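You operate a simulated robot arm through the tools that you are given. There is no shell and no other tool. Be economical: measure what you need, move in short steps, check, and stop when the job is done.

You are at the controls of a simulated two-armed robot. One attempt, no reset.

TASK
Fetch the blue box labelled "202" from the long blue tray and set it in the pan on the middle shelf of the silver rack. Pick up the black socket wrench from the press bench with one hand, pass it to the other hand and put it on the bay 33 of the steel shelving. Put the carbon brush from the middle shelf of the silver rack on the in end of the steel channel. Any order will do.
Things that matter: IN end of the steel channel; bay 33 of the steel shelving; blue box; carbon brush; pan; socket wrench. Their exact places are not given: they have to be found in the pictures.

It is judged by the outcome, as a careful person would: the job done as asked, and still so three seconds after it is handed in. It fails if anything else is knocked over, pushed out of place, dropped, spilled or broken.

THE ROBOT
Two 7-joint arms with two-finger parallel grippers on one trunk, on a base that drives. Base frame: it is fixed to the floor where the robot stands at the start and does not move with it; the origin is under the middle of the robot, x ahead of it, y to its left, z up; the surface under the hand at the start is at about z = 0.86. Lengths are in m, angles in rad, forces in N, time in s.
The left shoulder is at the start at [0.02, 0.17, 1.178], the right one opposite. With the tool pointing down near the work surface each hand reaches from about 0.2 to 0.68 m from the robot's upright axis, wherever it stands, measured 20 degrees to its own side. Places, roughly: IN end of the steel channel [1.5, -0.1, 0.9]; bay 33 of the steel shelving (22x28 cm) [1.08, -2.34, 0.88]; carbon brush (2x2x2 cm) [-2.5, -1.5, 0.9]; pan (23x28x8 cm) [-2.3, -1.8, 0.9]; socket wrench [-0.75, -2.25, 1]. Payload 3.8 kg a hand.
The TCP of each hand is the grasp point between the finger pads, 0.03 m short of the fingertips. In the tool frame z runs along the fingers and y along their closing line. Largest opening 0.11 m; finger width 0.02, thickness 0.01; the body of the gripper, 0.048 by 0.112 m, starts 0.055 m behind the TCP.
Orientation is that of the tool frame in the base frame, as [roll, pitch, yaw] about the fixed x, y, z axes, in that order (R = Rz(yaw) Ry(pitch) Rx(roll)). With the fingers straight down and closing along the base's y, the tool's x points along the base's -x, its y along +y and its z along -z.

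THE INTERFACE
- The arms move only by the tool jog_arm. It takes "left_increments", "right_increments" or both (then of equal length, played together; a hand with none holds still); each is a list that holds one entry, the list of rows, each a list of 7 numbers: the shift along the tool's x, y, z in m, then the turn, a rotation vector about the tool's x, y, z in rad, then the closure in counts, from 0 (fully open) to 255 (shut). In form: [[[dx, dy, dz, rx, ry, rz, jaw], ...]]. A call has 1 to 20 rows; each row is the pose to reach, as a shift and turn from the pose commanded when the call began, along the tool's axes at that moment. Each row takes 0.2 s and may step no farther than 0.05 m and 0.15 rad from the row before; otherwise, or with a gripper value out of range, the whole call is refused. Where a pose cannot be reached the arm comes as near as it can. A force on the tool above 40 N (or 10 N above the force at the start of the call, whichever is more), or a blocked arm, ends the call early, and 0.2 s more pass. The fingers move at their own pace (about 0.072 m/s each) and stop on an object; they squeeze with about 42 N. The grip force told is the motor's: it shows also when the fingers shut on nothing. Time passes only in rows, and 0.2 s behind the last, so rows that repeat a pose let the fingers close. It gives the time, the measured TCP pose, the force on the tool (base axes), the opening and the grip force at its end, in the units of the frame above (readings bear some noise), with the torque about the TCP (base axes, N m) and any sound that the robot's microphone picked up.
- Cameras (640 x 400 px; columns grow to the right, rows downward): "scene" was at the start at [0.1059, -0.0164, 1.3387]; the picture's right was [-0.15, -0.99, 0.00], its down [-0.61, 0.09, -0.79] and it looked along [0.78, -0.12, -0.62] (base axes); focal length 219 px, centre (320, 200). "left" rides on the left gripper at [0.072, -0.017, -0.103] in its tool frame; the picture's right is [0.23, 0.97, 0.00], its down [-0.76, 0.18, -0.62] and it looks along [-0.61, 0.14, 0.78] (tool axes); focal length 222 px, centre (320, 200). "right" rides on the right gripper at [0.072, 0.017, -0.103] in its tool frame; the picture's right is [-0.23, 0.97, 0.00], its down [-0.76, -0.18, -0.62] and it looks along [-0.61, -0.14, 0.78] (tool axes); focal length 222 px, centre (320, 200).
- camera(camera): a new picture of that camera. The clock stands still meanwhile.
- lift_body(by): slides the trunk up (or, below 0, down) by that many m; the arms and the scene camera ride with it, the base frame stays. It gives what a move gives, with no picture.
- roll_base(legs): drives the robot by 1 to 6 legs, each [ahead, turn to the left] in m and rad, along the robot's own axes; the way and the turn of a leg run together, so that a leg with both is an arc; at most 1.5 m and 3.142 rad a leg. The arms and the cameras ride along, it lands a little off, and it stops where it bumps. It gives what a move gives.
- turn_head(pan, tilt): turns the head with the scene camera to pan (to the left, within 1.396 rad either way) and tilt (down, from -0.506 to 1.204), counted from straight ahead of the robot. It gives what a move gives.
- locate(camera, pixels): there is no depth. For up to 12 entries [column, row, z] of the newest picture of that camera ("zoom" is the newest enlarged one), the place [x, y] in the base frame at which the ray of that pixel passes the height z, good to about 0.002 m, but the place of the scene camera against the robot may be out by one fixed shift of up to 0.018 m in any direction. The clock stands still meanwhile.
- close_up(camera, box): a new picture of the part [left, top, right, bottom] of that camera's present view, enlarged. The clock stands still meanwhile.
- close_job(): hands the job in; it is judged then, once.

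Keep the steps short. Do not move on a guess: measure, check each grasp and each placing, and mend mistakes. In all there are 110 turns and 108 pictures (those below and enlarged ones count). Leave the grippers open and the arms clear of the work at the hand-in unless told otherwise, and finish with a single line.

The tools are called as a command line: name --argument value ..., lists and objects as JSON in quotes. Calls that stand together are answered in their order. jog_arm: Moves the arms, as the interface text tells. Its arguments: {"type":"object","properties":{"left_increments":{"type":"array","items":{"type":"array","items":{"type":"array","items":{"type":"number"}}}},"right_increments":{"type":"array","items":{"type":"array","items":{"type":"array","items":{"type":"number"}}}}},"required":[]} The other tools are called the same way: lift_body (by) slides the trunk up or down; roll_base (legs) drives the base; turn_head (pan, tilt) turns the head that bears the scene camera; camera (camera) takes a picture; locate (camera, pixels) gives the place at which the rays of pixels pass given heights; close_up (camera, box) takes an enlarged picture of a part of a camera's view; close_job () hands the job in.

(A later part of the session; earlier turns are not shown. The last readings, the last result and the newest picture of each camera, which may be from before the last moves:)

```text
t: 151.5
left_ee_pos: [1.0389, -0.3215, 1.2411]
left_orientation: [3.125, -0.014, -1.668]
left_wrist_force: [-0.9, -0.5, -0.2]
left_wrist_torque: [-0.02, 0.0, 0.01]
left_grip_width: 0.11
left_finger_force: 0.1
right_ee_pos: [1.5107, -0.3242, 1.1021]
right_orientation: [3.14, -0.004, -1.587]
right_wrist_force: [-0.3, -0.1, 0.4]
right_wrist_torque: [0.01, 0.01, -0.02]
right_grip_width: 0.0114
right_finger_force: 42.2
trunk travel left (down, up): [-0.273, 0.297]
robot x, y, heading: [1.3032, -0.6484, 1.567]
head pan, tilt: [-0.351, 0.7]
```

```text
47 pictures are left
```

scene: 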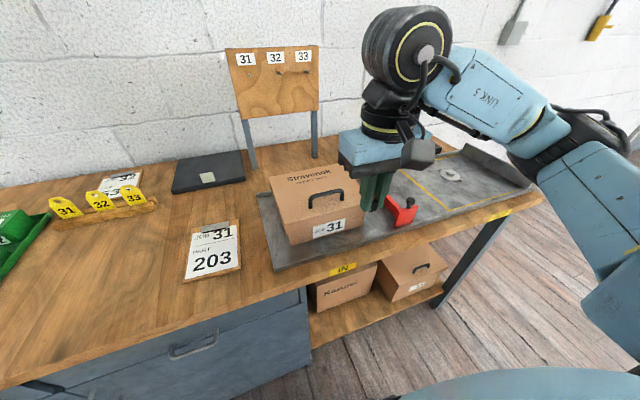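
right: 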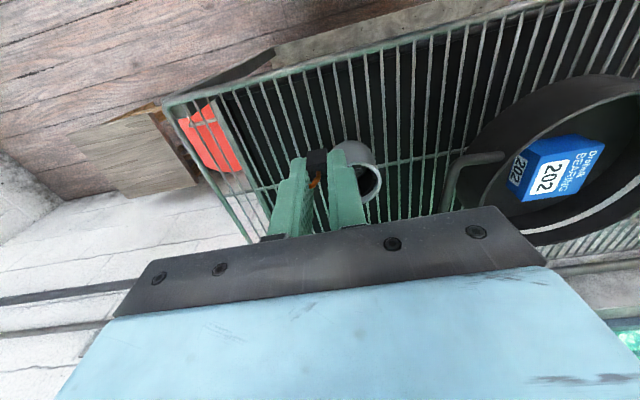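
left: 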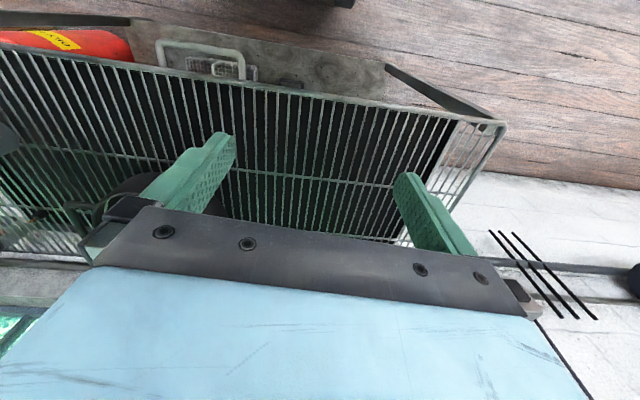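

close_up --camera "scene" --box '[230, 130, 470, 280]'

camera --camera "right"

```text
2.67 times, centred on (350, 205) of scene
```

zoom: 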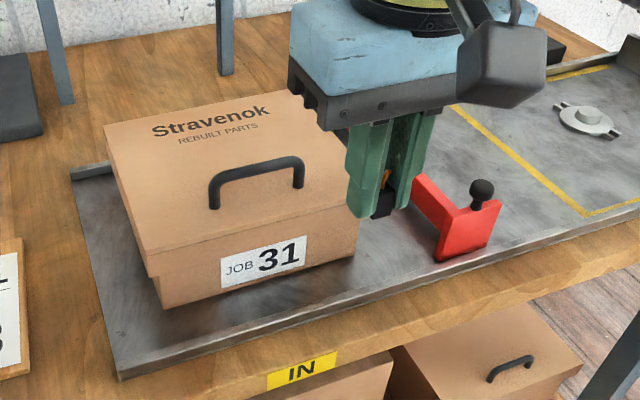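

```text
45 pictures are left
```

right: 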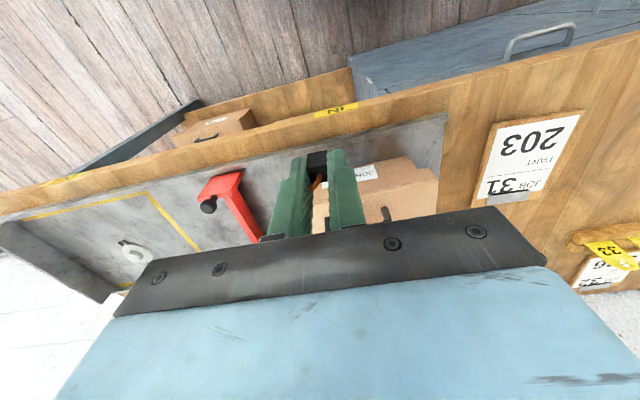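

The free steel at the IN end is the strip in front of the box and to its right, up to the red stop. Measuring it with the wrist camera and the scene camera.

locate --camera "right" --pixels '[[447, 115, 0.866], [430, 225, 0.866], [437, 170, 0.88], [378, 187, 0.87], [330, 112, 0.86], [240, 170, 0.87], [270, 235, 0.87], [310, 190, 0.87], [320, 155, 1.07]]'

locate --camera "zoom" --pixels '[[160, 308, 0.87], [355, 257, 0.87], [122, 378, 0.87], [435, 262, 0.87], [500, 205, 0.89], [400, 230, 0.87], [300, 310, 0.87], [390, 280, 0.87], [70, 170, 0.87]]'

```text
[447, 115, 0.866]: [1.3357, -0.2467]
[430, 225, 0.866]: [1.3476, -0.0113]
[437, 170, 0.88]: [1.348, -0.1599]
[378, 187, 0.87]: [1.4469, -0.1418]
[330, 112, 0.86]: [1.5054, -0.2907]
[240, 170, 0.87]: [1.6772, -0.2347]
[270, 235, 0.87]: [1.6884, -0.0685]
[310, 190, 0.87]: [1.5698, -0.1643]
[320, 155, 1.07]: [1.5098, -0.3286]
```

```text
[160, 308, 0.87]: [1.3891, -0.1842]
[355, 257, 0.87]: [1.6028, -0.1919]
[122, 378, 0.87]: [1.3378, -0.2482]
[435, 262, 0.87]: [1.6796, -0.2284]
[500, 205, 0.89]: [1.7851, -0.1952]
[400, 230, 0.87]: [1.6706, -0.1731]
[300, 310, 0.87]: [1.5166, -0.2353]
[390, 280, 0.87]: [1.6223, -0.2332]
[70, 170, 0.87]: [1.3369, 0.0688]
```

close_up --camera "right" --box '[200, 90, 456, 250]'

```text
2.50 times, centred on (328, 170) of right
```

zoom: 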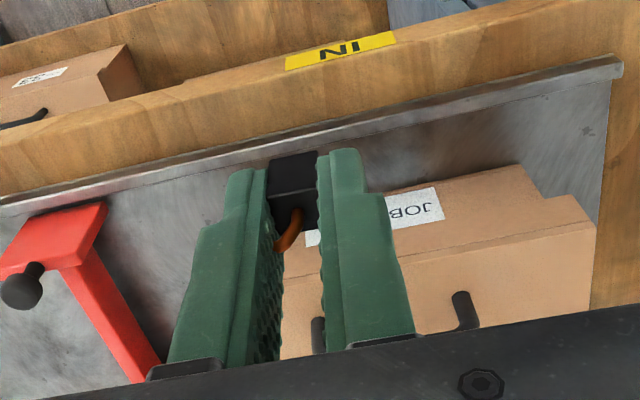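

locate --camera "zoom" --pixels '[[524, 164, 0.868], [385, 193, 0.868], [612, 80, 0.868], [350, 142, 0.868], [100, 200, 0.868], [575, 195, 0.95], [575, 195, 0.93], [390, 241, 0.95], [600, 200, 0.868], [100, 235, 0.9]]'

```text
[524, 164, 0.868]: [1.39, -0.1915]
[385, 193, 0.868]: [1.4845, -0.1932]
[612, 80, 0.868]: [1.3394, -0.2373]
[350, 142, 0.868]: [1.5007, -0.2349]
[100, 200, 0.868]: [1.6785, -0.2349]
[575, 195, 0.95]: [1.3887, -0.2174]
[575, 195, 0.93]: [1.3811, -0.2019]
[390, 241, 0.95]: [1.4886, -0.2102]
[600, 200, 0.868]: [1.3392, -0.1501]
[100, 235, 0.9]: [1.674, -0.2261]
```

Free strip: y from −0.235 (lip) to −0.192 (box front), with the red stop at x≈1.68. The gripper body would crowd the box if vertical, so I'll lean the tool 20° toward the robot and aim the brush at (1.50, −0.214). First going down to just above the steel.

jog_arm --right_increments '[[[-0.01, 0.003, 0.03, 0, -0.1, 0, 255], [-0.025, 0.006, 0.07, 0, -0.2, 0, 255], [-0.045, 0.009, 0.11, 0, -0.3, 0, 255], [-0.065, 0.0123, 0.145, 0, -0.349, 0, 255], [-0.085, 0.0123, 0.17, 0, -0.349, 0, 255], [-0.102, 0.0123, 0.185, 0, -0.349, 0, 255], [-0.102, 0.0123, 0.192, 0, -0.349, 0, 255], [-0.102, 0.0123, 0.192, 0, -0.349, 0, 255]]]'

close_up --camera "right" --box '[200, 90, 456, 250]'

close_up --camera "scene" --box '[250, 170, 442, 290]'

```text
t: 153.3
left_ee_pos: [1.0393, -0.3229, 1.2409]
left_orientation: [3.125, -0.013, -1.666]
left_wrist_force: [-1.5, -0.3, 0.5]
left_wrist_torque: [0.03, 0.03, 0.0]
left_grip_width: 0.1102
left_finger_force: 0.2
right_ee_pos: [1.4992, -0.2227, 0.9095]
right_orientation: [-3.14, 0.347, -1.585]
right_wrist_force: [-0.2, -0.5, -0.5]
right_wrist_torque: [-0.02, -0.01, 0.03]
right_grip_width: 0.0116
right_finger_force: 42.2
trunk travel left (down, up): [-0.273, 0.297]
robot x, y, heading: [1.3048, -0.6512, 1.563]
head pan, tilt: [-0.351, 0.7]
```

```text
2.50 times, centred on (328, 170) of right
```

zoom: 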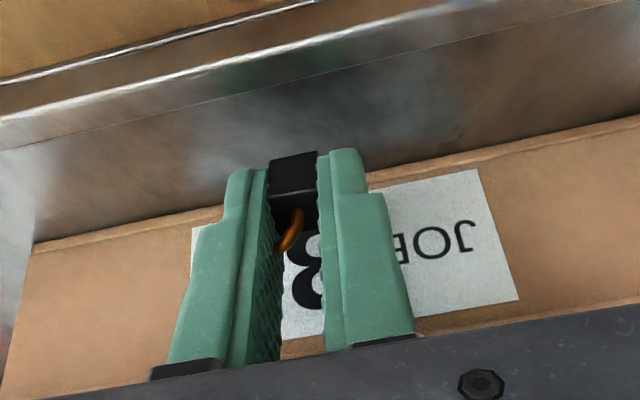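

```text
3.33 times, centred on (346, 230) of scene
```

zoom: 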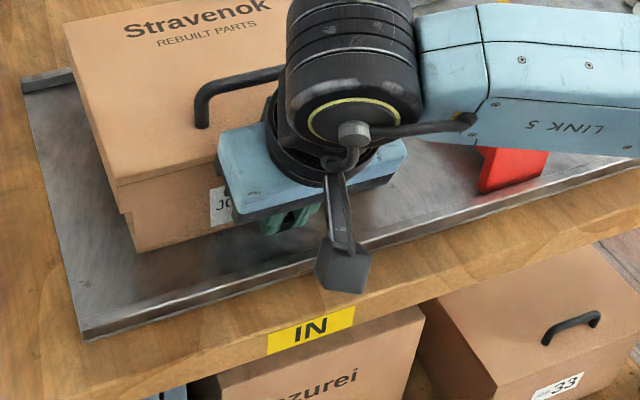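

It's over the strip, clear of the box and the lip. Lowering the last few millimetres slowly.

jog_arm --right_increments '[[[0.0007, 0, 0.0019, 0, 0, 0, 255], [0.0014, 0, 0.0038, 0, 0, 0, 255], [0.002, 0, 0.0056, 0, 0, 0, 255], [0.0024, 0, 0.0066, 0, 0, 0, 255], [0.0024, 0, 0.0066, 0, 0, 0, 255]]]'

```text
t: 154.5
left_ee_pos: [1.0397, -0.3223, 1.2414]
left_orientation: [3.124, -0.012, -1.666]
left_wrist_force: [-0.2, -0.2, 0.5]
left_wrist_torque: [-0.01, 0.0, 0.01]
left_grip_width: 0.1098
left_finger_force: 0.0
right_ee_pos: [1.5007, -0.223, 0.902]
right_orientation: [-3.141, 0.345, -1.587]
right_wrist_force: [0.1, 0.0, -0.2]
right_wrist_torque: [0.0, 0.0, -0.02]
right_grip_width: 0.0117
right_finger_force: 41.9
trunk travel left (down, up): [-0.273, 0.297]
robot x, y, heading: [1.305, -0.649, 1.564]
head pan, tilt: [-0.351, 0.7]
```

No contact yet, so a few more millimetres.

jog_arm --right_increments '[[[0.0004, 0, 0.001, 0, 0, 0, 255], [0.0007, 0, 0.0019, 0, 0, 0, 255], [0.001, 0, 0.0028, 0, 0, 0, 255], [0.001, 0, 0.0028, 0, 0, 0, 255]]]'

close_up --camera "right" --box '[240, 130, 400, 230]'

```text
t: 155.5
left_ee_pos: [1.0386, -0.3205, 1.2417]
left_orientation: [3.124, -0.011, -1.667]
left_wrist_force: [0.0, -0.4, 0.0]
left_wrist_torque: [0.05, -0.03, 0.02]
left_grip_width: 0.1098
left_finger_force: 0.0
right_ee_pos: [1.5009, -0.2223, 0.899]
right_orientation: [-3.138, 0.346, -1.586]
right_wrist_force: [0.4, 0.4, 0.1]
right_wrist_torque: [0.03, 0.0, -0.01]
right_grip_width: 0.0117
right_finger_force: 42.0
trunk travel left (down, up): [-0.273, 0.297]
robot x, y, heading: [1.3039, -0.651, 1.559]
head pan, tilt: [-0.351, 0.7]
```

```text
4.00 times, centred on (320, 180) of right
```

zoom: 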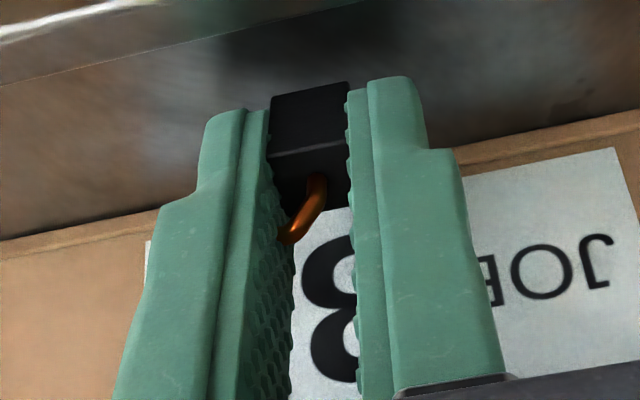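

Still clear; lowering further by millimetres until contact shows.

jog_arm --right_increments '[[[0.0004, 0, 0.001, 0, 0, 0, 255], [0.0007, 0, 0.0019, 0, 0, 0, 255], [0.001, 0, 0.0028, 0, 0, 0, 255], [0.001, 0, 0.0028, 0, 0, 0, 255]]]'

```text
t: 156.5
left_ee_pos: [1.0389, -0.3218, 1.241]
left_orientation: [3.125, -0.013, -1.668]
left_wrist_force: [-0.1, -0.7, -0.1]
left_wrist_torque: [0.0, -0.02, 0.02]
left_grip_width: 0.1102
left_finger_force: 0.1
right_ee_pos: [1.4993, -0.2224, 0.8966]
right_orientation: [-3.142, 0.347, -1.586]
right_wrist_force: [-0.3, 0.6, 0.6]
right_wrist_torque: [0.0, 0.0, -0.01]
right_grip_width: 0.0115
right_finger_force: 42.6
trunk travel left (down, up): [-0.273, 0.297]
robot x, y, heading: [1.3047, -0.6506, 1.566]
head pan, tilt: [-0.351, 0.7]
```

jog_arm --right_increments '[[[0.0004, 0, 0.001, 0, 0, 0, 255], [0.0007, 0, 0.0019, 0, 0, 0, 255], [0.0007, 0, 0.0019, 0, 0, 0, 255]]]'

```text
t: 157.3
left_ee_pos: [1.0402, -0.3222, 1.2421]
left_orientation: [3.125, -0.012, -1.667]
left_wrist_force: [0.3, -0.6, -0.4]
left_wrist_torque: [0.03, 0.0, -0.03]
left_grip_width: 0.1098
left_finger_force: 0.0
right_ee_pos: [1.4991, -0.2218, 0.8943]
right_orientation: [-3.141, 0.348, -1.586]
right_wrist_force: [0.5, -0.2, 3.8]
right_wrist_torque: [-0.01, -0.01, 0.04]
right_grip_width: 0.0112
right_finger_force: 42.0
trunk travel left (down, up): [-0.273, 0.297]
robot x, y, heading: [1.3048, -0.6515, 1.562]
head pan, tilt: [-0.351, 0.7]
```

Contact (3.8 N). Opening a little, then retreating back along the tool's axis.

jog_arm --right_increments '[[[0, 0, 0, 0, 0, 0, 215], [0, 0, 0, 0, 0, 0, 180], [0, 0, 0, 0, 0, 0, 170], [0, 0, -0.02, 0, 0, 0, 170], [0, 0, -0.06, 0, 0, 0, 170], [0, 0, -0.1, 0, 0, 0, 170], [0, 0, -0.14, 0, 0, 0, 170], [0, 0, -0.18, 0, 0, 0, 170], [0, 0, -0.18, 0, 0, 0, 170]]]'

close_up --camera "right" --box '[200, 90, 456, 250]'

```text
t: 159.3
left_ee_pos: [1.0398, -0.3211, 1.2412]
left_orientation: [3.123, -0.013, -1.667]
left_wrist_force: [0.2, 0.8, 0.2]
left_wrist_torque: [0.01, 0.04, 0.01]
left_grip_width: 0.1102
left_finger_force: 0.1
right_ee_pos: [1.4986, -0.2848, 1.0651]
right_orientation: [-3.14, 0.347, -1.585]
right_wrist_force: [0.0, 0.5, 0.9]
right_wrist_torque: [-0.01, 0.01, 0.02]
right_grip_width: 0.037
right_finger_force: 0.0
trunk travel left (down, up): [-0.273, 0.297]
robot x, y, heading: [1.3043, -0.6463, 1.561]
head pan, tilt: [-0.351, 0.7]
```

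```text
2.50 times, centred on (328, 170) of right
```

zoom: 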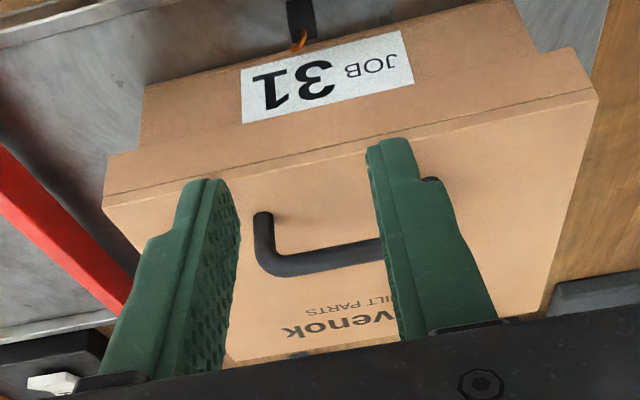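

The brush stands upright on the steel in front of the box at the IN end. Straightening the hand and driving to the press bench for the wrench: back off, west, south, then face west.

jog_arm --right_increments '[[[0.02, 0, -0.03, 0, 0.1, 0, 100], [0.03, 0, -0.06, 0, 0.2, 0, 30], [0.03, 0, -0.06, 0, 0.3, 0, 0], [0.03, 0, -0.06, 0, 0.347, 0, 0], [0.03, 0, -0.06, 0, 0.347, 0, 0]]]'

roll_base --legs '[[-0.3, 0], [0, 1.575], [1.05, 0], [0, 1.57]]'

turn_head --pan 0.0 --tilt 0.4

camera --camera "scene"

```text
t: 160.5
left_ee_pos: [1.0393, -0.3218, 1.2406]
left_orientation: [3.124, -0.012, -1.667]
left_wrist_force: [0.4, -0.9, -0.3]
left_wrist_torque: [-0.03, 0.03, -0.02]
left_grip_width: 0.1097
left_finger_force: 0.0
right_ee_pos: [1.4977, -0.3327, 1.1112]
right_orientation: [3.141, -0.001, -1.586]
right_wrist_force: [0.1, 0.9, 0.6]
right_wrist_torque: [-0.03, -0.01, -0.03]
right_grip_width: 0.11
right_finger_force: 0.0
trunk travel left (down, up): [-0.273, 0.297]
robot x, y, heading: [1.3066, -0.6496, 1.56]
head pan, tilt: [-0.351, 0.7]
```

```text
t: 175.2
left_ee_pos: [0.5083, -1.2613, 1.2418]
left_orientation: [3.126, -0.012, 1.448]
left_wrist_force: [0.3, -0.3, 0.2]
left_wrist_torque: [0.0, 0.03, 0.01]
left_grip_width: 0.1102
left_finger_force: 0.0
right_ee_pos: [0.0514, -1.2379, 1.11]
right_orientation: [3.141, -0.001, 1.526]
right_wrist_force: [0.1, 0.2, -0.1]
right_wrist_torque: [0.01, -0.03, 0.0]
right_grip_width: 0.11
right_finger_force: 0.2
trunk travel left (down, up): [-0.273, 0.297]
robot x, y, heading: [0.2544, -0.929, -1.604]
head pan, tilt: [-0.351, 0.7]
```

```text
t: 176.0
left_ee_pos: [0.5086, -1.2619, 1.2413]
left_orientation: [3.125, -0.012, 1.447]
left_wrist_force: [-0.5, 0.2, 0.2]
left_wrist_torque: [-0.03, 0.0, -0.01]
left_grip_width: 0.11
left_finger_force: 0.1
right_ee_pos: [0.0506, -1.2379, 1.1102]
right_orientation: [-3.141, -0.002, 1.527]
right_wrist_force: [-0.6, 0.3, -0.7]
right_wrist_torque: [0.01, -0.02, -0.01]
right_grip_width: 0.11
right_finger_force: 0.2
trunk travel left (down, up): [-0.273, 0.297]
robot x, y, heading: [0.2541, -0.9276, -1.605]
head pan, tilt: [0.0, 0.4]
```

```text
39 pictures are left
```

scene: 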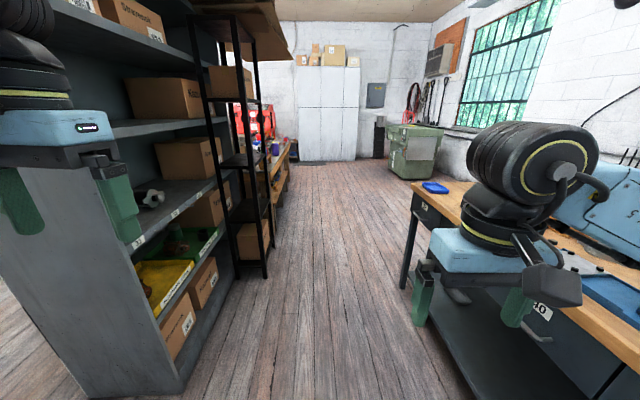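

The corridor is clear, with the steel shelving on the left and the press bench on the right. Driving 1.25 m south and turning to face the bench.

roll_base --legs '[[1.25, 0.03], [0, -1.57]]'

turn_head --pan 0.0 --tilt 0.6

camera --camera "scene"

```text
t: 183.8
left_ee_pos: [0.4205, -2.5362, 1.2595]
left_orientation: [-3.112, 0.05, 1.233]
left_wrist_force: [-0.4, -0.5, -0.4]
left_wrist_torque: [-0.04, 0.01, 0.02]
left_grip_width: 0.1098
left_finger_force: 0.0
right_ee_pos: [-0.0398, -2.3851, 1.1184]
right_orientation: [3.141, 0.026, 1.243]
right_wrist_force: [-0.7, -0.2, 0.4]
right_wrist_torque: [0.0, -0.01, 0.03]
right_grip_width: 0.1099
right_finger_force: 0.0
trunk travel left (down, up): [-0.273, 0.297]
robot x, y, heading: [0.2357, -2.1663, -1.832]
head pan, tilt: [0.0, 0.4]
stopped in leg 2: the robot was blocked; the commanded pose is now the measured one
```

```text
t: 184.5
left_ee_pos: [0.4189, -2.5369, 1.2594]
left_orientation: [-3.115, 0.051, 1.233]
left_wrist_force: [0.0, -0.5, -0.2]
left_wrist_torque: [0.01, 0.03, 0.0]
left_grip_width: 0.1101
left_finger_force: 0.0
right_ee_pos: [-0.0396, -2.3859, 1.1185]
right_orientation: [3.139, 0.029, 1.244]
right_wrist_force: [0.5, 0.0, -0.1]
right_wrist_torque: [0.01, -0.07, 0.0]
right_grip_width: 0.1101
right_finger_force: 0.1
trunk travel left (down, up): [-0.273, 0.297]
robot x, y, heading: [0.2326, -2.1729, -1.833]
head pan, tilt: [0.0, 0.6]
```

```text
38 pictures are left
```

scene: 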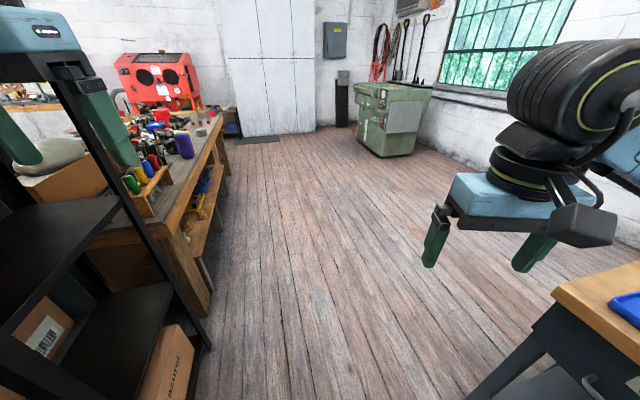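

The turn stopped because the left arm met the black rack's post. I'll turn back, back away north, and check that the rack is undisturbed.

roll_base --legs '[[0, 0.25]]'

roll_base --legs '[[-0.45, 0]]'

turn_head --pan 0.45 --tilt 0.45

camera --camera "scene"

```text
t: 185.7
left_ee_pos: [0.4996, -2.5125, 1.2485]
left_orientation: [-3.121, 0.014, 1.467]
left_wrist_force: [-0.2, -1.2, -0.1]
left_wrist_torque: [0.0, -0.04, -0.01]
left_grip_width: 0.1098
left_finger_force: 0.0
right_ee_pos: [0.0216, -2.4762, 1.1108]
right_orientation: [3.141, 0.0, 1.492]
right_wrist_force: [0.1, 1.1, 1.5]
right_wrist_torque: [0.0, -0.05, -0.04]
right_grip_width: 0.1096
right_finger_force: 0.1
trunk travel left (down, up): [-0.273, 0.297]
robot x, y, heading: [0.2318, -2.1732, -1.592]
head pan, tilt: [0.0, 0.6]
```

```text
t: 188.4
left_ee_pos: [0.5097, -2.0647, 1.2472]
left_orientation: [-3.12, 0.014, 1.473]
left_wrist_force: [0.2, -0.2, 0.3]
left_wrist_torque: [0.0, -0.02, -0.01]
left_grip_width: 0.1102
left_finger_force: 0.1
right_ee_pos: [0.0317, -2.0282, 1.1108]
right_orientation: [3.142, 0.003, 1.497]
right_wrist_force: [-0.1, 0.2, 0.4]
right_wrist_torque: [0.0, -0.01, -0.02]
right_grip_width: 0.1101
right_finger_force: 0.0
trunk travel left (down, up): [-0.273, 0.297]
robot x, y, heading: [0.2436, -1.7212, -1.594]
head pan, tilt: [0.0, 0.6]
```

```text
t: 189.3
left_ee_pos: [0.5092, -2.0651, 1.2481]
left_orientation: [-3.121, 0.014, 1.472]
left_wrist_force: [-0.3, 0.4, 0.0]
left_wrist_torque: [0.01, 0.05, -0.02]
left_grip_width: 0.11
left_finger_force: 0.1
right_ee_pos: [0.0318, -2.0265, 1.1111]
right_orientation: [-3.141, 0.0, 1.496]
right_wrist_force: [0.3, -0.6, -1.2]
right_wrist_torque: [0.04, -0.01, 0.03]
right_grip_width: 0.11
right_finger_force: 0.0
trunk travel left (down, up): [-0.273, 0.297]
robot x, y, heading: [0.2422, -1.7205, -1.589]
head pan, tilt: [0.45, 0.45]
```

```text
37 pictures are left
```

scene: 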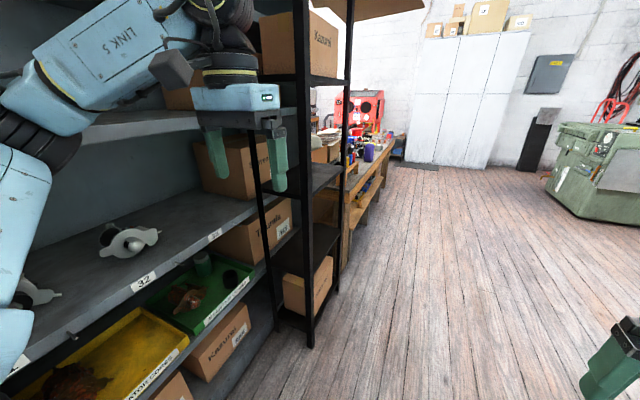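

All is intact. Bay 33 looks to be the empty spot behind the label at (215,235); I'll check that later. I'll draw the left hand in, then move southwest to face the press bench.

close_up --camera "scene" --box '[60, 150, 300, 300]'

locate --camera "scene" --pixels '[[143, 282, 0.86], [215, 235, 0.86], [245, 205, 0.87], [262, 245, 0.0], [310, 345, 0.0]]'

jog_arm --left_increments '[[[0.02, -0.045, 0, 0, 0, 0, 0], [0.02, -0.09, 0, 0, 0, 0, 0], [0.02, -0.13, 0, 0, 0, 0, 0], [0.02, -0.13, 0, 0, 0, 0, 0]]]'

roll_base --legs '[[0, -0.8], [0.35, 0], [0, -0.75]]'

turn_head --pan 0.3 --tilt 0.6

camera --camera "scene"

```text
2.67 times, centred on (180, 225) of scene
```

zoom: 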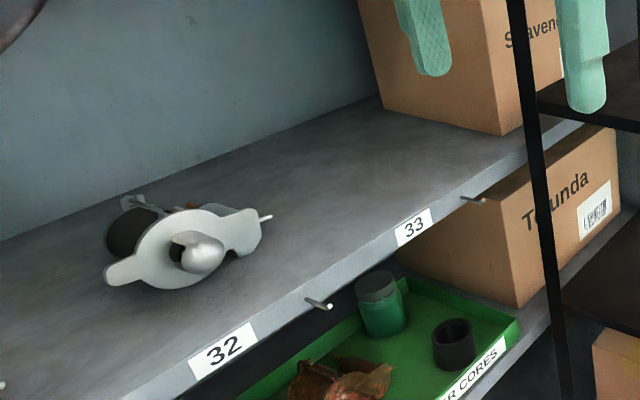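

```text
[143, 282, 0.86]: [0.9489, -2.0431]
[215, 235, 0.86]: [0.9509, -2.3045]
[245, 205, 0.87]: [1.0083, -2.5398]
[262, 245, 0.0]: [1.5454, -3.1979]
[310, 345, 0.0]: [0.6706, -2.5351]
```

```text
t: 190.3
left_ee_pos: [0.3822, -2.0329, 1.2503]
left_orientation: [-3.123, 0.014, 1.472]
left_wrist_force: [0.3, 0.1, -0.4]
left_wrist_torque: [0.0, 0.01, -0.02]
left_grip_width: 0.1099
left_finger_force: 0.2
right_ee_pos: [0.0322, -2.0283, 1.112]
right_orientation: [3.141, 0.001, 1.497]
right_wrist_force: [-0.1, -0.8, 0.5]
right_wrist_torque: [0.0, 0.01, 0.02]
right_grip_width: 0.1102
right_finger_force: 0.0
trunk travel left (down, up): [-0.273, 0.297]
robot x, y, heading: [0.2426, -1.7225, -1.589]
head pan, tilt: [0.45, 0.45]
```

```text
t: 196.7
left_ee_pos: [-0.3217, -2.0998, 1.2503]
left_orientation: [-3.121, 0.012, -0.085]
left_wrist_force: [-0.4, 0.5, 0.6]
left_wrist_torque: [0.0, 0.01, 0.0]
left_grip_width: 0.1098
left_finger_force: 0.0
right_ee_pos: [-0.3232, -1.7504, 1.1111]
right_orientation: [-3.141, 0.001, -0.06]
right_wrist_force: [0.4, 0.0, 0.3]
right_wrist_torque: [-0.02, -0.01, -0.02]
right_grip_width: 0.1102
right_finger_force: 0.1
trunk travel left (down, up): [-0.273, 0.297]
robot x, y, heading: [-0.014, -1.959, 3.133]
head pan, tilt: [0.45, 0.45]
```

```text
t: 197.4
left_ee_pos: [-0.3215, -2.1002, 1.2503]
left_orientation: [-3.12, 0.014, -0.084]
left_wrist_force: [1.1, 0.4, 0.6]
left_wrist_torque: [0.0, -0.01, -0.04]
left_grip_width: 0.1099
left_finger_force: 0.2
right_ee_pos: [-0.323, -1.7507, 1.1103]
right_orientation: [3.14, 0.001, -0.059]
right_wrist_force: [-0.8, -0.6, 0.0]
right_wrist_torque: [0.02, -0.03, 0.01]
right_grip_width: 0.1102
right_finger_force: 0.1
trunk travel left (down, up): [-0.273, 0.297]
robot x, y, heading: [-0.0149, -1.9576, 3.137]
head pan, tilt: [0.3, 0.6]
```

```text
35 pictures are left
```

scene: 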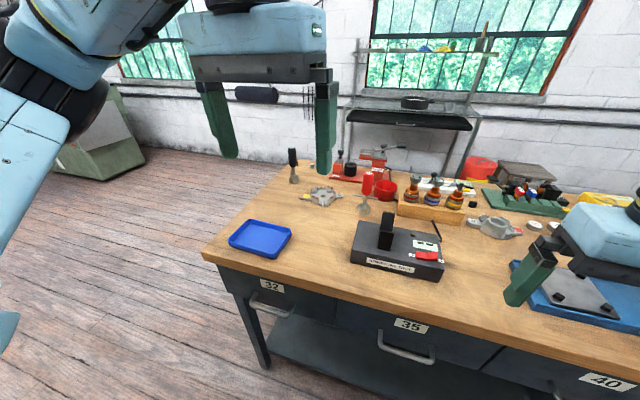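

close_up --camera "scene" --box '[220, 130, 460, 280]'

locate --camera "scene" --pixels '[[388, 240, 0.91], [388, 215, 1.0], [293, 180, 0.86], [293, 155, 0.95], [350, 262, 0.86], [443, 280, 0.86], [362, 222, 0.91], [203, 255, 0.86], [400, 265, 0.86]]'

```text
2.67 times, centred on (340, 205) of scene
```

zoom: 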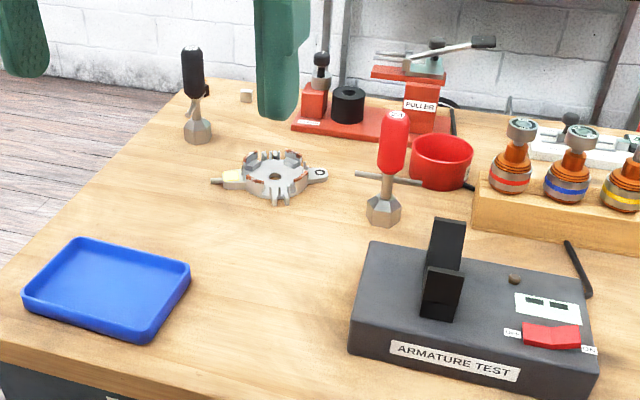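

```text
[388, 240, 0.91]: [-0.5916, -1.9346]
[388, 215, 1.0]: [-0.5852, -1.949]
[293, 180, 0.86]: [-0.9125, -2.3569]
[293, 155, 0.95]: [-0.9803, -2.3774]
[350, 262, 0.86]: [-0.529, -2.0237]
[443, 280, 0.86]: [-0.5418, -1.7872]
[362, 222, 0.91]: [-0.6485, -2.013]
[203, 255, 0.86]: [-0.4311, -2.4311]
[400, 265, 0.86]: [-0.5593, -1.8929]
```

The black socket wrench stands upright on its socket at (293,165), base near (−0.90, −2.36). That's only about 10 cm from the bench's south edge, so I'll go round and reach it from the south.

roll_base --legs '[[0, 1.57], [0.95, 0], [0, -1.57], [0.72, 0]]'

turn_head --pan -0.9 --tilt 0.5

camera --camera "scene"

```text
t: 213.6
left_ee_pos: [-1.0447, -3.0626, 1.25]
left_orientation: [-3.121, 0.015, -0.077]
left_wrist_force: [0.6, -0.1, 0.1]
left_wrist_torque: [-0.02, 0.0, 0.01]
left_grip_width: 0.1099
left_finger_force: 0.1
right_ee_pos: [-1.0481, -2.7135, 1.1099]
right_orientation: [3.141, -0.001, -0.05]
right_wrist_force: [0.1, 0.1, 1.2]
right_wrist_torque: [-0.04, -0.02, -0.03]
right_grip_width: 0.1101
right_finger_force: 0.0
trunk travel left (down, up): [-0.273, 0.297]
robot x, y, heading: [-0.739, -2.9183, -3.135]
head pan, tilt: [0.3, 0.6]
```

```text
t: 214.9
left_ee_pos: [-1.0448, -3.0608, 1.2505]
left_orientation: [-3.119, 0.014, -0.077]
left_wrist_force: [-0.9, 0.9, -0.5]
left_wrist_torque: [0.01, 0.0, -0.01]
left_grip_width: 0.1098
left_finger_force: 0.0
right_ee_pos: [-1.0478, -2.7137, 1.1109]
right_orientation: [-3.14, 0.001, -0.051]
right_wrist_force: [0.4, -0.1, 0.9]
right_wrist_torque: [-0.02, -0.01, -0.02]
right_grip_width: 0.1101
right_finger_force: 0.1
trunk travel left (down, up): [-0.273, 0.297]
robot x, y, heading: [-0.7391, -2.9185, -3.138]
head pan, tilt: [-0.901, 0.499]
```

```text
33 pictures are left
```

scene: 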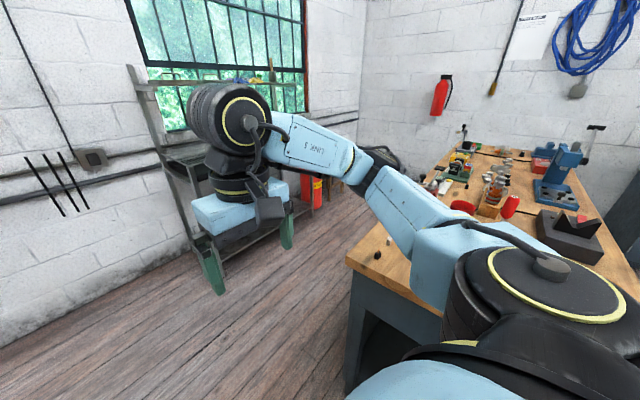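

roll_base --legs '[[0, -1.565]]'

turn_head --pan 0.1 --tilt 0.65

camera --camera "scene"

```text
t: 219.1
left_ee_pos: [-0.8893, -2.6146, 1.251]
left_orientation: [-3.121, 0.014, -1.63]
left_wrist_force: [0.0, -0.3, 0.2]
left_wrist_torque: [0.02, 0.01, 0.0]
left_grip_width: 0.1099
left_finger_force: 0.1
right_ee_pos: [-0.5397, -2.605, 1.1105]
right_orientation: [-3.141, 0.003, -1.602]
right_wrist_force: [0.1, 0.1, 0.0]
right_wrist_torque: [0.0, 0.01, 0.01]
right_grip_width: 0.1101
right_finger_force: 0.1
trunk travel left (down, up): [-0.273, 0.297]
robot x, y, heading: [-0.7408, -2.9153, 1.593]
head pan, tilt: [-0.901, 0.499]
```

```text
t: 220.4
left_ee_pos: [-0.8886, -2.6156, 1.2498]
left_orientation: [-3.121, 0.013, -1.629]
left_wrist_force: [-0.6, -0.6, -0.4]
left_wrist_torque: [-0.01, 0.03, 0.04]
left_grip_width: 0.1098
left_finger_force: 0.0
right_ee_pos: [-0.5387, -2.6035, 1.1107]
right_orientation: [-3.142, 0.002, -1.603]
right_wrist_force: [-0.3, 0.0, -0.1]
right_wrist_torque: [-0.01, -0.01, 0.01]
right_grip_width: 0.11
right_finger_force: 0.0
trunk travel left (down, up): [-0.273, 0.297]
robot x, y, heading: [-0.7401, -2.9142, 1.599]
head pan, tilt: [0.099, 0.649]
```

```text
32 pictures are left
```

scene: 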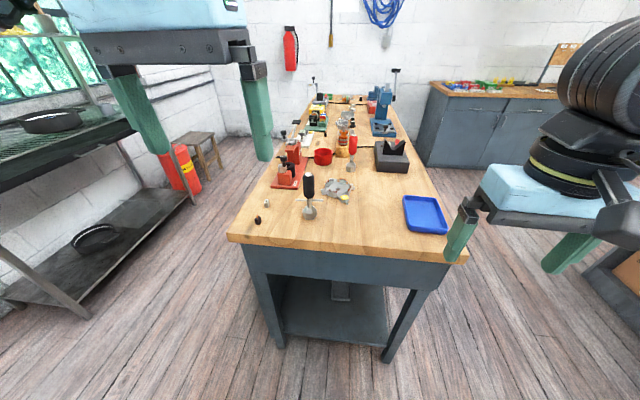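

close_up --camera "scene" --box '[250, 140, 378, 220]'

locate --camera "scene" --pixels '[[309, 214, 0.87], [309, 174, 1.03], [309, 174, 1.0], [228, 240, 0.86], [460, 262, 0.86], [258, 220, 0.87], [335, 187, 0.88], [290, 170, 0.9]]'

camera --camera "left"

```text
5.00 times, centred on (314, 180) of scene
```

zoom: 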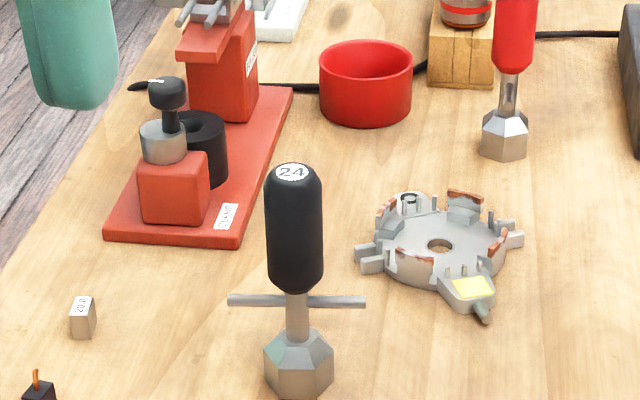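

```text
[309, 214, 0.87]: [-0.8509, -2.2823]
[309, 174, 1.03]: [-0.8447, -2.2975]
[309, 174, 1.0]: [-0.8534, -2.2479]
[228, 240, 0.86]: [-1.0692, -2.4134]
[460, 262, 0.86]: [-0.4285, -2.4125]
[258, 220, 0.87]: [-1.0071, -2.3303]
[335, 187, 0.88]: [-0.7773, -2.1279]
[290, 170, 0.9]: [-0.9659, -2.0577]
```

```text
30 pictures are left
```

left: 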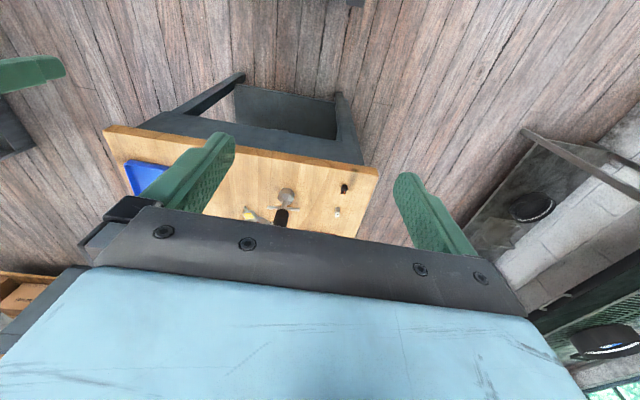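

The wrench stands with its black grip up (about z 0.96–1.04), a cross pin at about 0.953 and the hex socket below. Cross-checking its place with the left wrist camera.

close_up --camera "left" --box '[220, 160, 380, 260]'

locate --camera "left" --pixels '[[287, 195, 0.9], [286, 205, 0.953], [281, 225, 1.04]]'

```text
4.00 times, centred on (300, 210) of left
```

zoom: 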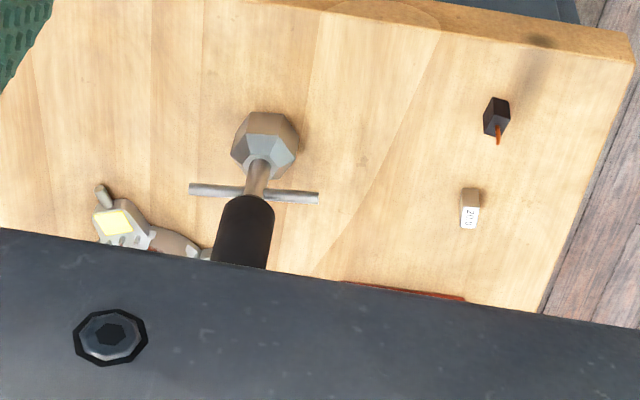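

```text
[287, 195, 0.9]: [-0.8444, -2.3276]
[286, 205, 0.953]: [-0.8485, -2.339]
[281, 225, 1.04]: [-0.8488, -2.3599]
```

Wrench axis ≈ (−0.85, −2.32). I'll bring the left hand nearer, still well above it, and measure again.

jog_arm --left_increments '[[[-0.04, -0.006, 0.02, 0, 0, 0, 0], [-0.08, -0.012, 0.04, 0, 0, 0, 0], [-0.12, -0.018, 0.06, 0, 0, 0, 0], [-0.16, -0.024, 0.08, 0, 0, 0, 0], [-0.198, -0.027, 0.1, 0, 0, 0, 0], [-0.198, -0.027, 0.1, 0, 0, 0, 0]]]'

camera --camera "left"

```text
t: 221.8
left_ee_pos: [-0.8478, -2.4161, 1.1541]
left_orientation: [-3.123, 0.014, -1.627]
left_wrist_force: [0.7, -0.1, 0.1]
left_wrist_torque: [-0.03, -0.01, 0.02]
left_grip_width: 0.1099
left_finger_force: 0.1
right_ee_pos: [-0.5396, -2.6051, 1.1098]
right_orientation: [-3.14, 0.002, -1.602]
right_wrist_force: [0.6, -0.2, -0.2]
right_wrist_torque: [0.0, -0.04, -0.02]
right_grip_width: 0.1101
right_finger_force: 0.1
trunk travel left (down, up): [-0.273, 0.297]
robot x, y, heading: [-0.7374, -2.9181, 1.593]
head pan, tilt: [0.099, 0.649]
```

```text
28 pictures are left
```

left: 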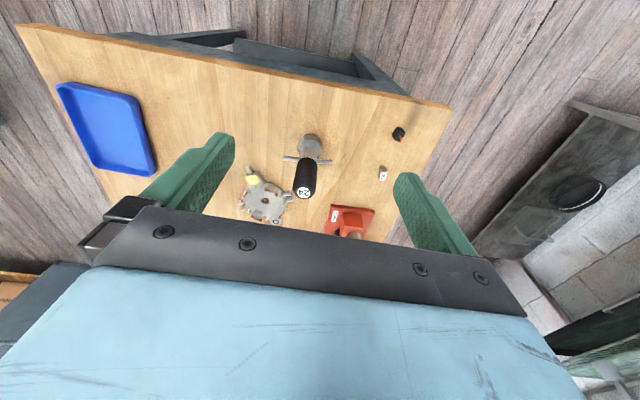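

locate --camera "left" --pixels '[[304, 191, 1.04], [304, 191, 1.02], [304, 191, 1.0], [308, 160, 0.953], [308, 160, 0.94], [309, 143, 0.9], [309, 143, 0.88], [297, 180, 1.0], [317, 182, 1.0]]'

```text
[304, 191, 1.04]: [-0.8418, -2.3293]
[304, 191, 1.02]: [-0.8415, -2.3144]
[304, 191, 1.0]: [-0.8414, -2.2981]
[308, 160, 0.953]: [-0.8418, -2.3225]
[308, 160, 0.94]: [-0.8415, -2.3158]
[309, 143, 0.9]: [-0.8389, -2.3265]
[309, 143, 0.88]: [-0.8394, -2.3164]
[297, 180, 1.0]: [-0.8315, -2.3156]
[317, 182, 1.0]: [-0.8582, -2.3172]
```

The wrench axis is (−0.842, −2.322) with its top at about 1.035. Moving over it, then down to TCP z≈1.025.

jog_arm --left_increments '[[[-0.045, 0, 0, 0, 0, 0, 0], [-0.085, 0, 0, 0, 0, 0, 0], [-0.094, 0, 0, 0, 0, 0, 0], [-0.094, 0, 0.03, 0, 0, 0, 0], [-0.094, 0, 0.06, 0, 0, 0, 0], [-0.094, 0, 0.09, 0, 0, 0, 0], [-0.094, 0, 0.115, 0, 0, 0, 0], [-0.094, 0, 0.127, 0, 0, 0, 0], [-0.094, 0, 0.127, 0, 0, 0, 0]]]'

camera --camera "left"

close_up --camera "scene" --box '[220, 110, 412, 230]'

```text
t: 223.8
left_ee_pos: [-0.8414, -2.3239, 1.026]
left_orientation: [-3.122, 0.015, -1.628]
left_wrist_force: [0.5, -0.4, 0.4]
left_wrist_torque: [0.01, -0.04, 0.0]
left_grip_width: 0.11
left_finger_force: 0.2
right_ee_pos: [-0.5402, -2.6048, 1.1105]
right_orientation: [-3.141, 0.003, -1.602]
right_wrist_force: [-0.1, 0.5, 0.3]
right_wrist_torque: [0.03, 0.03, 0.0]
right_grip_width: 0.1102
right_finger_force: 0.0
trunk travel left (down, up): [-0.273, 0.297]
robot x, y, heading: [-0.7358, -2.9156, 1.593]
head pan, tilt: [0.099, 0.649]
```

```text
27 pictures are left
```

left: 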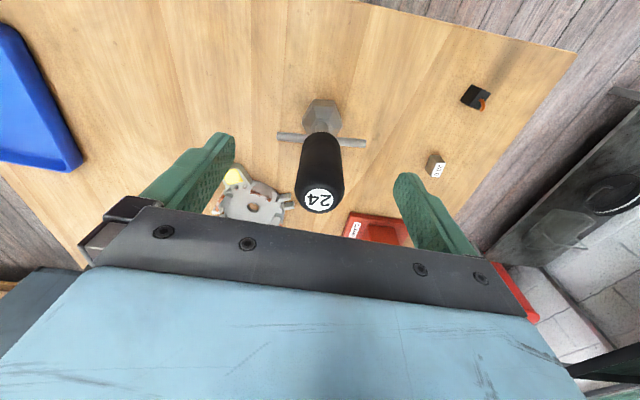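

```text
3.33 times, centred on (316, 170) of scene
```

zoom: 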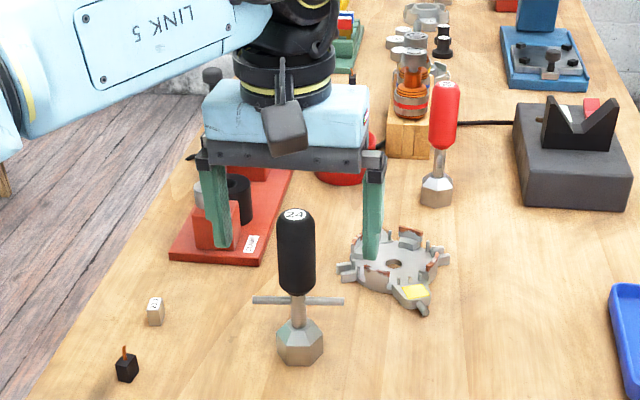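

locate --camera "left" --pixels '[[318, 199, 1.035], [318, 199, 1.02], [322, 146, 0.953], [323, 118, 0.9], [222, 138, 0.996], [405, 178, 0.996], [318, 199, 1.0]]'

locate --camera "zoom" --pixels '[[295, 214, 1.035], [298, 300, 0.953], [300, 345, 0.9], [220, 245, 0.996], [372, 257, 0.996]]'

```text
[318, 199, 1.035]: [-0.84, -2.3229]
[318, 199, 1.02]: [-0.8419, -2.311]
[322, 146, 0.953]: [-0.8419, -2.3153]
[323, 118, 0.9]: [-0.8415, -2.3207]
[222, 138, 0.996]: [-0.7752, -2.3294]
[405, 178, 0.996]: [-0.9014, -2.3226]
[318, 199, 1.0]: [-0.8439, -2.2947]
```

```text
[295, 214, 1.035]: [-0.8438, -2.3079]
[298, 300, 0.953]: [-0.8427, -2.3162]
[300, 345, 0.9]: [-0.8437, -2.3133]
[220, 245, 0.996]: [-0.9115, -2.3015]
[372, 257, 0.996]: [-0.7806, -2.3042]
```

Both cameras agree that the handle lies between the fingers. Closing and then a small lift.

jog_arm --left_increments '[[[0.003, 0, 0, 0, 0, 0, 100], [0.003, 0, 0, 0, 0, 0, 170], [0.003, 0, 0, 0, 0, 0, 220], [0.003, 0, 0, 0, 0, 0, 255], [0.003, 0, 0, 0, 0, 0, 255], [0.003, 0, 0, 0, 0, 0, 255], [0.003, 0, -0.03, 0, 0, 0, 255], [0.003, 0, -0.06, 0, 0, 0, 255], [0.003, 0, -0.06, 0, 0, 0, 255]]]'

camera --camera "scene"

```text
t: 225.8
left_ee_pos: [-0.8416, -2.3262, 1.0875]
left_orientation: [-3.121, 0.011, -1.628]
left_wrist_force: [1.1, 0.5, -2.2]
left_wrist_torque: [-0.03, -0.03, 0.01]
left_grip_width: 0.0305
left_finger_force: 41.9
right_ee_pos: [-0.5392, -2.6041, 1.11]
right_orientation: [3.142, -0.001, -1.602]
right_wrist_force: [0.2, 0.3, 2.3]
right_wrist_torque: [-0.02, 0.0, -0.01]
right_grip_width: 0.11
right_finger_force: 0.0
trunk travel left (down, up): [-0.273, 0.297]
robot x, y, heading: [-0.737, -2.9207, 1.594]
head pan, tilt: [0.099, 0.649]
```

```text
25 pictures are left
```

scene: 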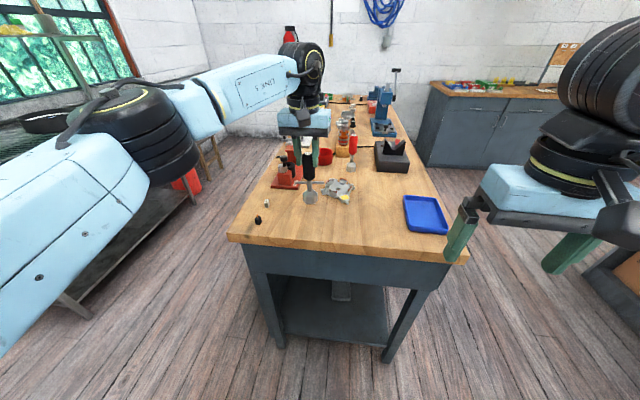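

The wrench is held (3.05 cm, about 2 N of weight). I'll lift it clear and bring it in front of the robot, while the right hand turns ready to come in from the right.

jog_arm --left_increments '[[[0, 0, -0.04, 0, 0, 0, 255], [0, 0, -0.08, 0, 0, 0, 255], [0, 0, -0.12, 0, 0, 0, 255], [0.02, -0.01, -0.133, 0, 0, 0, 255], [0.06, -0.03, -0.133, 0, 0, 0, 255], [0.1, -0.05, -0.133, 0, 0, 0, 255], [0.14, -0.07, -0.133, 0, 0, 0, 255], [0.169, -0.091, -0.133, 0, 0, 0, 255], [0.169, -0.091, -0.133, 0, 0, 0, 255], [0.169, -0.091, -0.133, 0, 0, 0, 255], [0.169, -0.091, -0.133, 0, 0, 0, 255], [0.169, -0.091, -0.133, 0, 0, 0, 255]]]' --right_increments '[[[0, 0, -0.01, 0, 0, -0.143, 0], [0, 0, -0.02, 0, 0, -0.286, 0], [-0.01, 0, -0.03, 0, 0, -0.429, 0], [-0.02, 0, -0.04, 0, 0, -0.571, 0], [-0.03, 0.005, -0.05, 0, 0, -0.714, 0], [-0.04, 0.008, -0.06, 0, 0, -0.857, 0], [-0.05, 0.01, -0.07, 0, 0, -1.0, 0], [-0.06, 0.013, -0.08, 0, 0, -1.143, 0], [-0.07, 0.015, -0.09, 0, 0, -1.286, 0], [-0.08, 0.02, -0.09, 0, 0, -1.428, 0], [-0.085, 0.023, -0.09, 0, 0, -1.571, 0], [-0.085, 0.023, -0.09, 0, 0, -1.571, 0]]]'

camera --camera "scene"

```text
t: 228.4
left_ee_pos: [-0.7641, -2.5006, 1.2202]
left_orientation: [-3.12, 0.013, -1.628]
left_wrist_force: [0.1, -0.1, -3.3]
left_wrist_torque: [0.01, 0.03, -0.01]
left_grip_width: 0.0305
left_finger_force: 42.2
left hand out of reach, approached as far as the arm can: row 3
right_ee_pos: [-0.6151, -2.6101, 1.181]
right_orientation: [-3.139, 0.0, -0.032]
right_wrist_force: [-0.4, -0.1, -0.7]
right_wrist_torque: [0.0, 0.01, 0.01]
right_grip_width: 0.11
right_finger_force: 0.1
right hand out of reach, approached as far as the arm can: row 9, 10, 11, 12
trunk travel left (down, up): [-0.273, 0.297]
robot x, y, heading: [-0.7378, -2.9223, 1.598]
head pan, tilt: [0.099, 0.649]
```

```text
24 pictures are left
```

scene: 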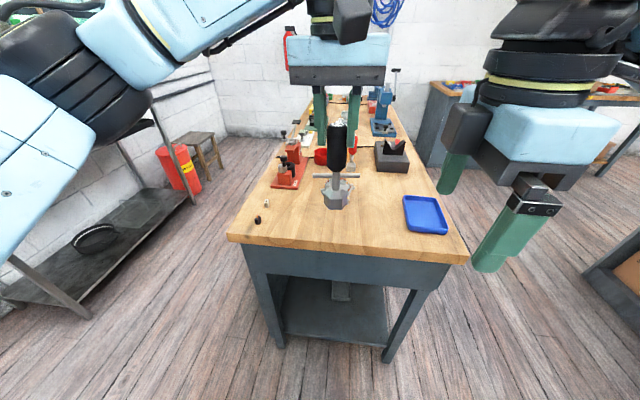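

The right hand is turned. Now pitching it so it points left and 35° down, at a spot about 13 cm short of the wrench handle.

jog_arm --right_increments '[[[0.0, 0, -0.01, 0, -0.14, 0, 0], [-0.01, 0, -0.02, 0, -0.28, 0, 0], [-0.02, -0.003, -0.03, 0, -0.42, 0, 0], [-0.04, -0.006, -0.04, 0, -0.56, 0, 0], [-0.06, -0.01, -0.049, 0, -0.7, 0, 0], [-0.08, -0.015, -0.049, 0, -0.84, 0, 0], [-0.098, -0.015, -0.049, 0, -0.96, 0, 0], [-0.098, -0.015, -0.049, 0, -0.96, 0, 0], [-0.098, -0.015, -0.049, 0, -0.96, 0, 0]]]'

camera --camera "scene"

camera --camera "right"

```text
t: 230.4
left_ee_pos: [-0.7652, -2.5017, 1.2202]
left_orientation: [-3.12, 0.015, -1.63]
left_wrist_force: [0.3, -0.1, -2.2]
left_wrist_torque: [-0.02, -0.02, 0.02]
left_grip_width: 0.0304
left_finger_force: 41.8
right_ee_pos: [-0.7106, -2.5936, 1.229]
right_orientation: [3.139, 0.962, -0.037]
right_wrist_force: [-0.4, -0.4, -0.1]
right_wrist_torque: [0.04, -0.03, 0.03]
right_grip_width: 0.1104
right_finger_force: 0.1
trunk travel left (down, up): [-0.273, 0.297]
robot x, y, heading: [-0.738, -2.9201, 1.593]
head pan, tilt: [0.099, 0.649]
```

```text
23 pictures are left
```

scene: 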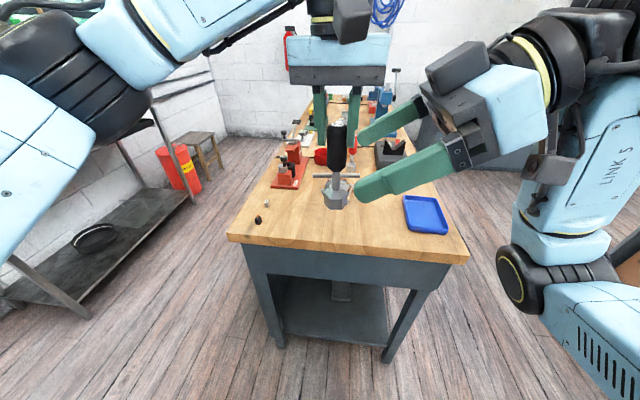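

```text
22 pictures are left
```

right: 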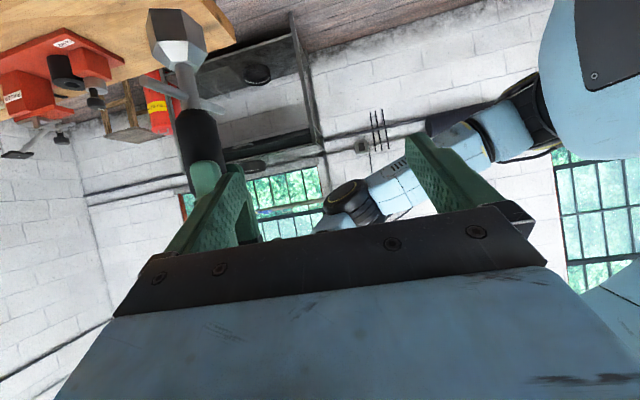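

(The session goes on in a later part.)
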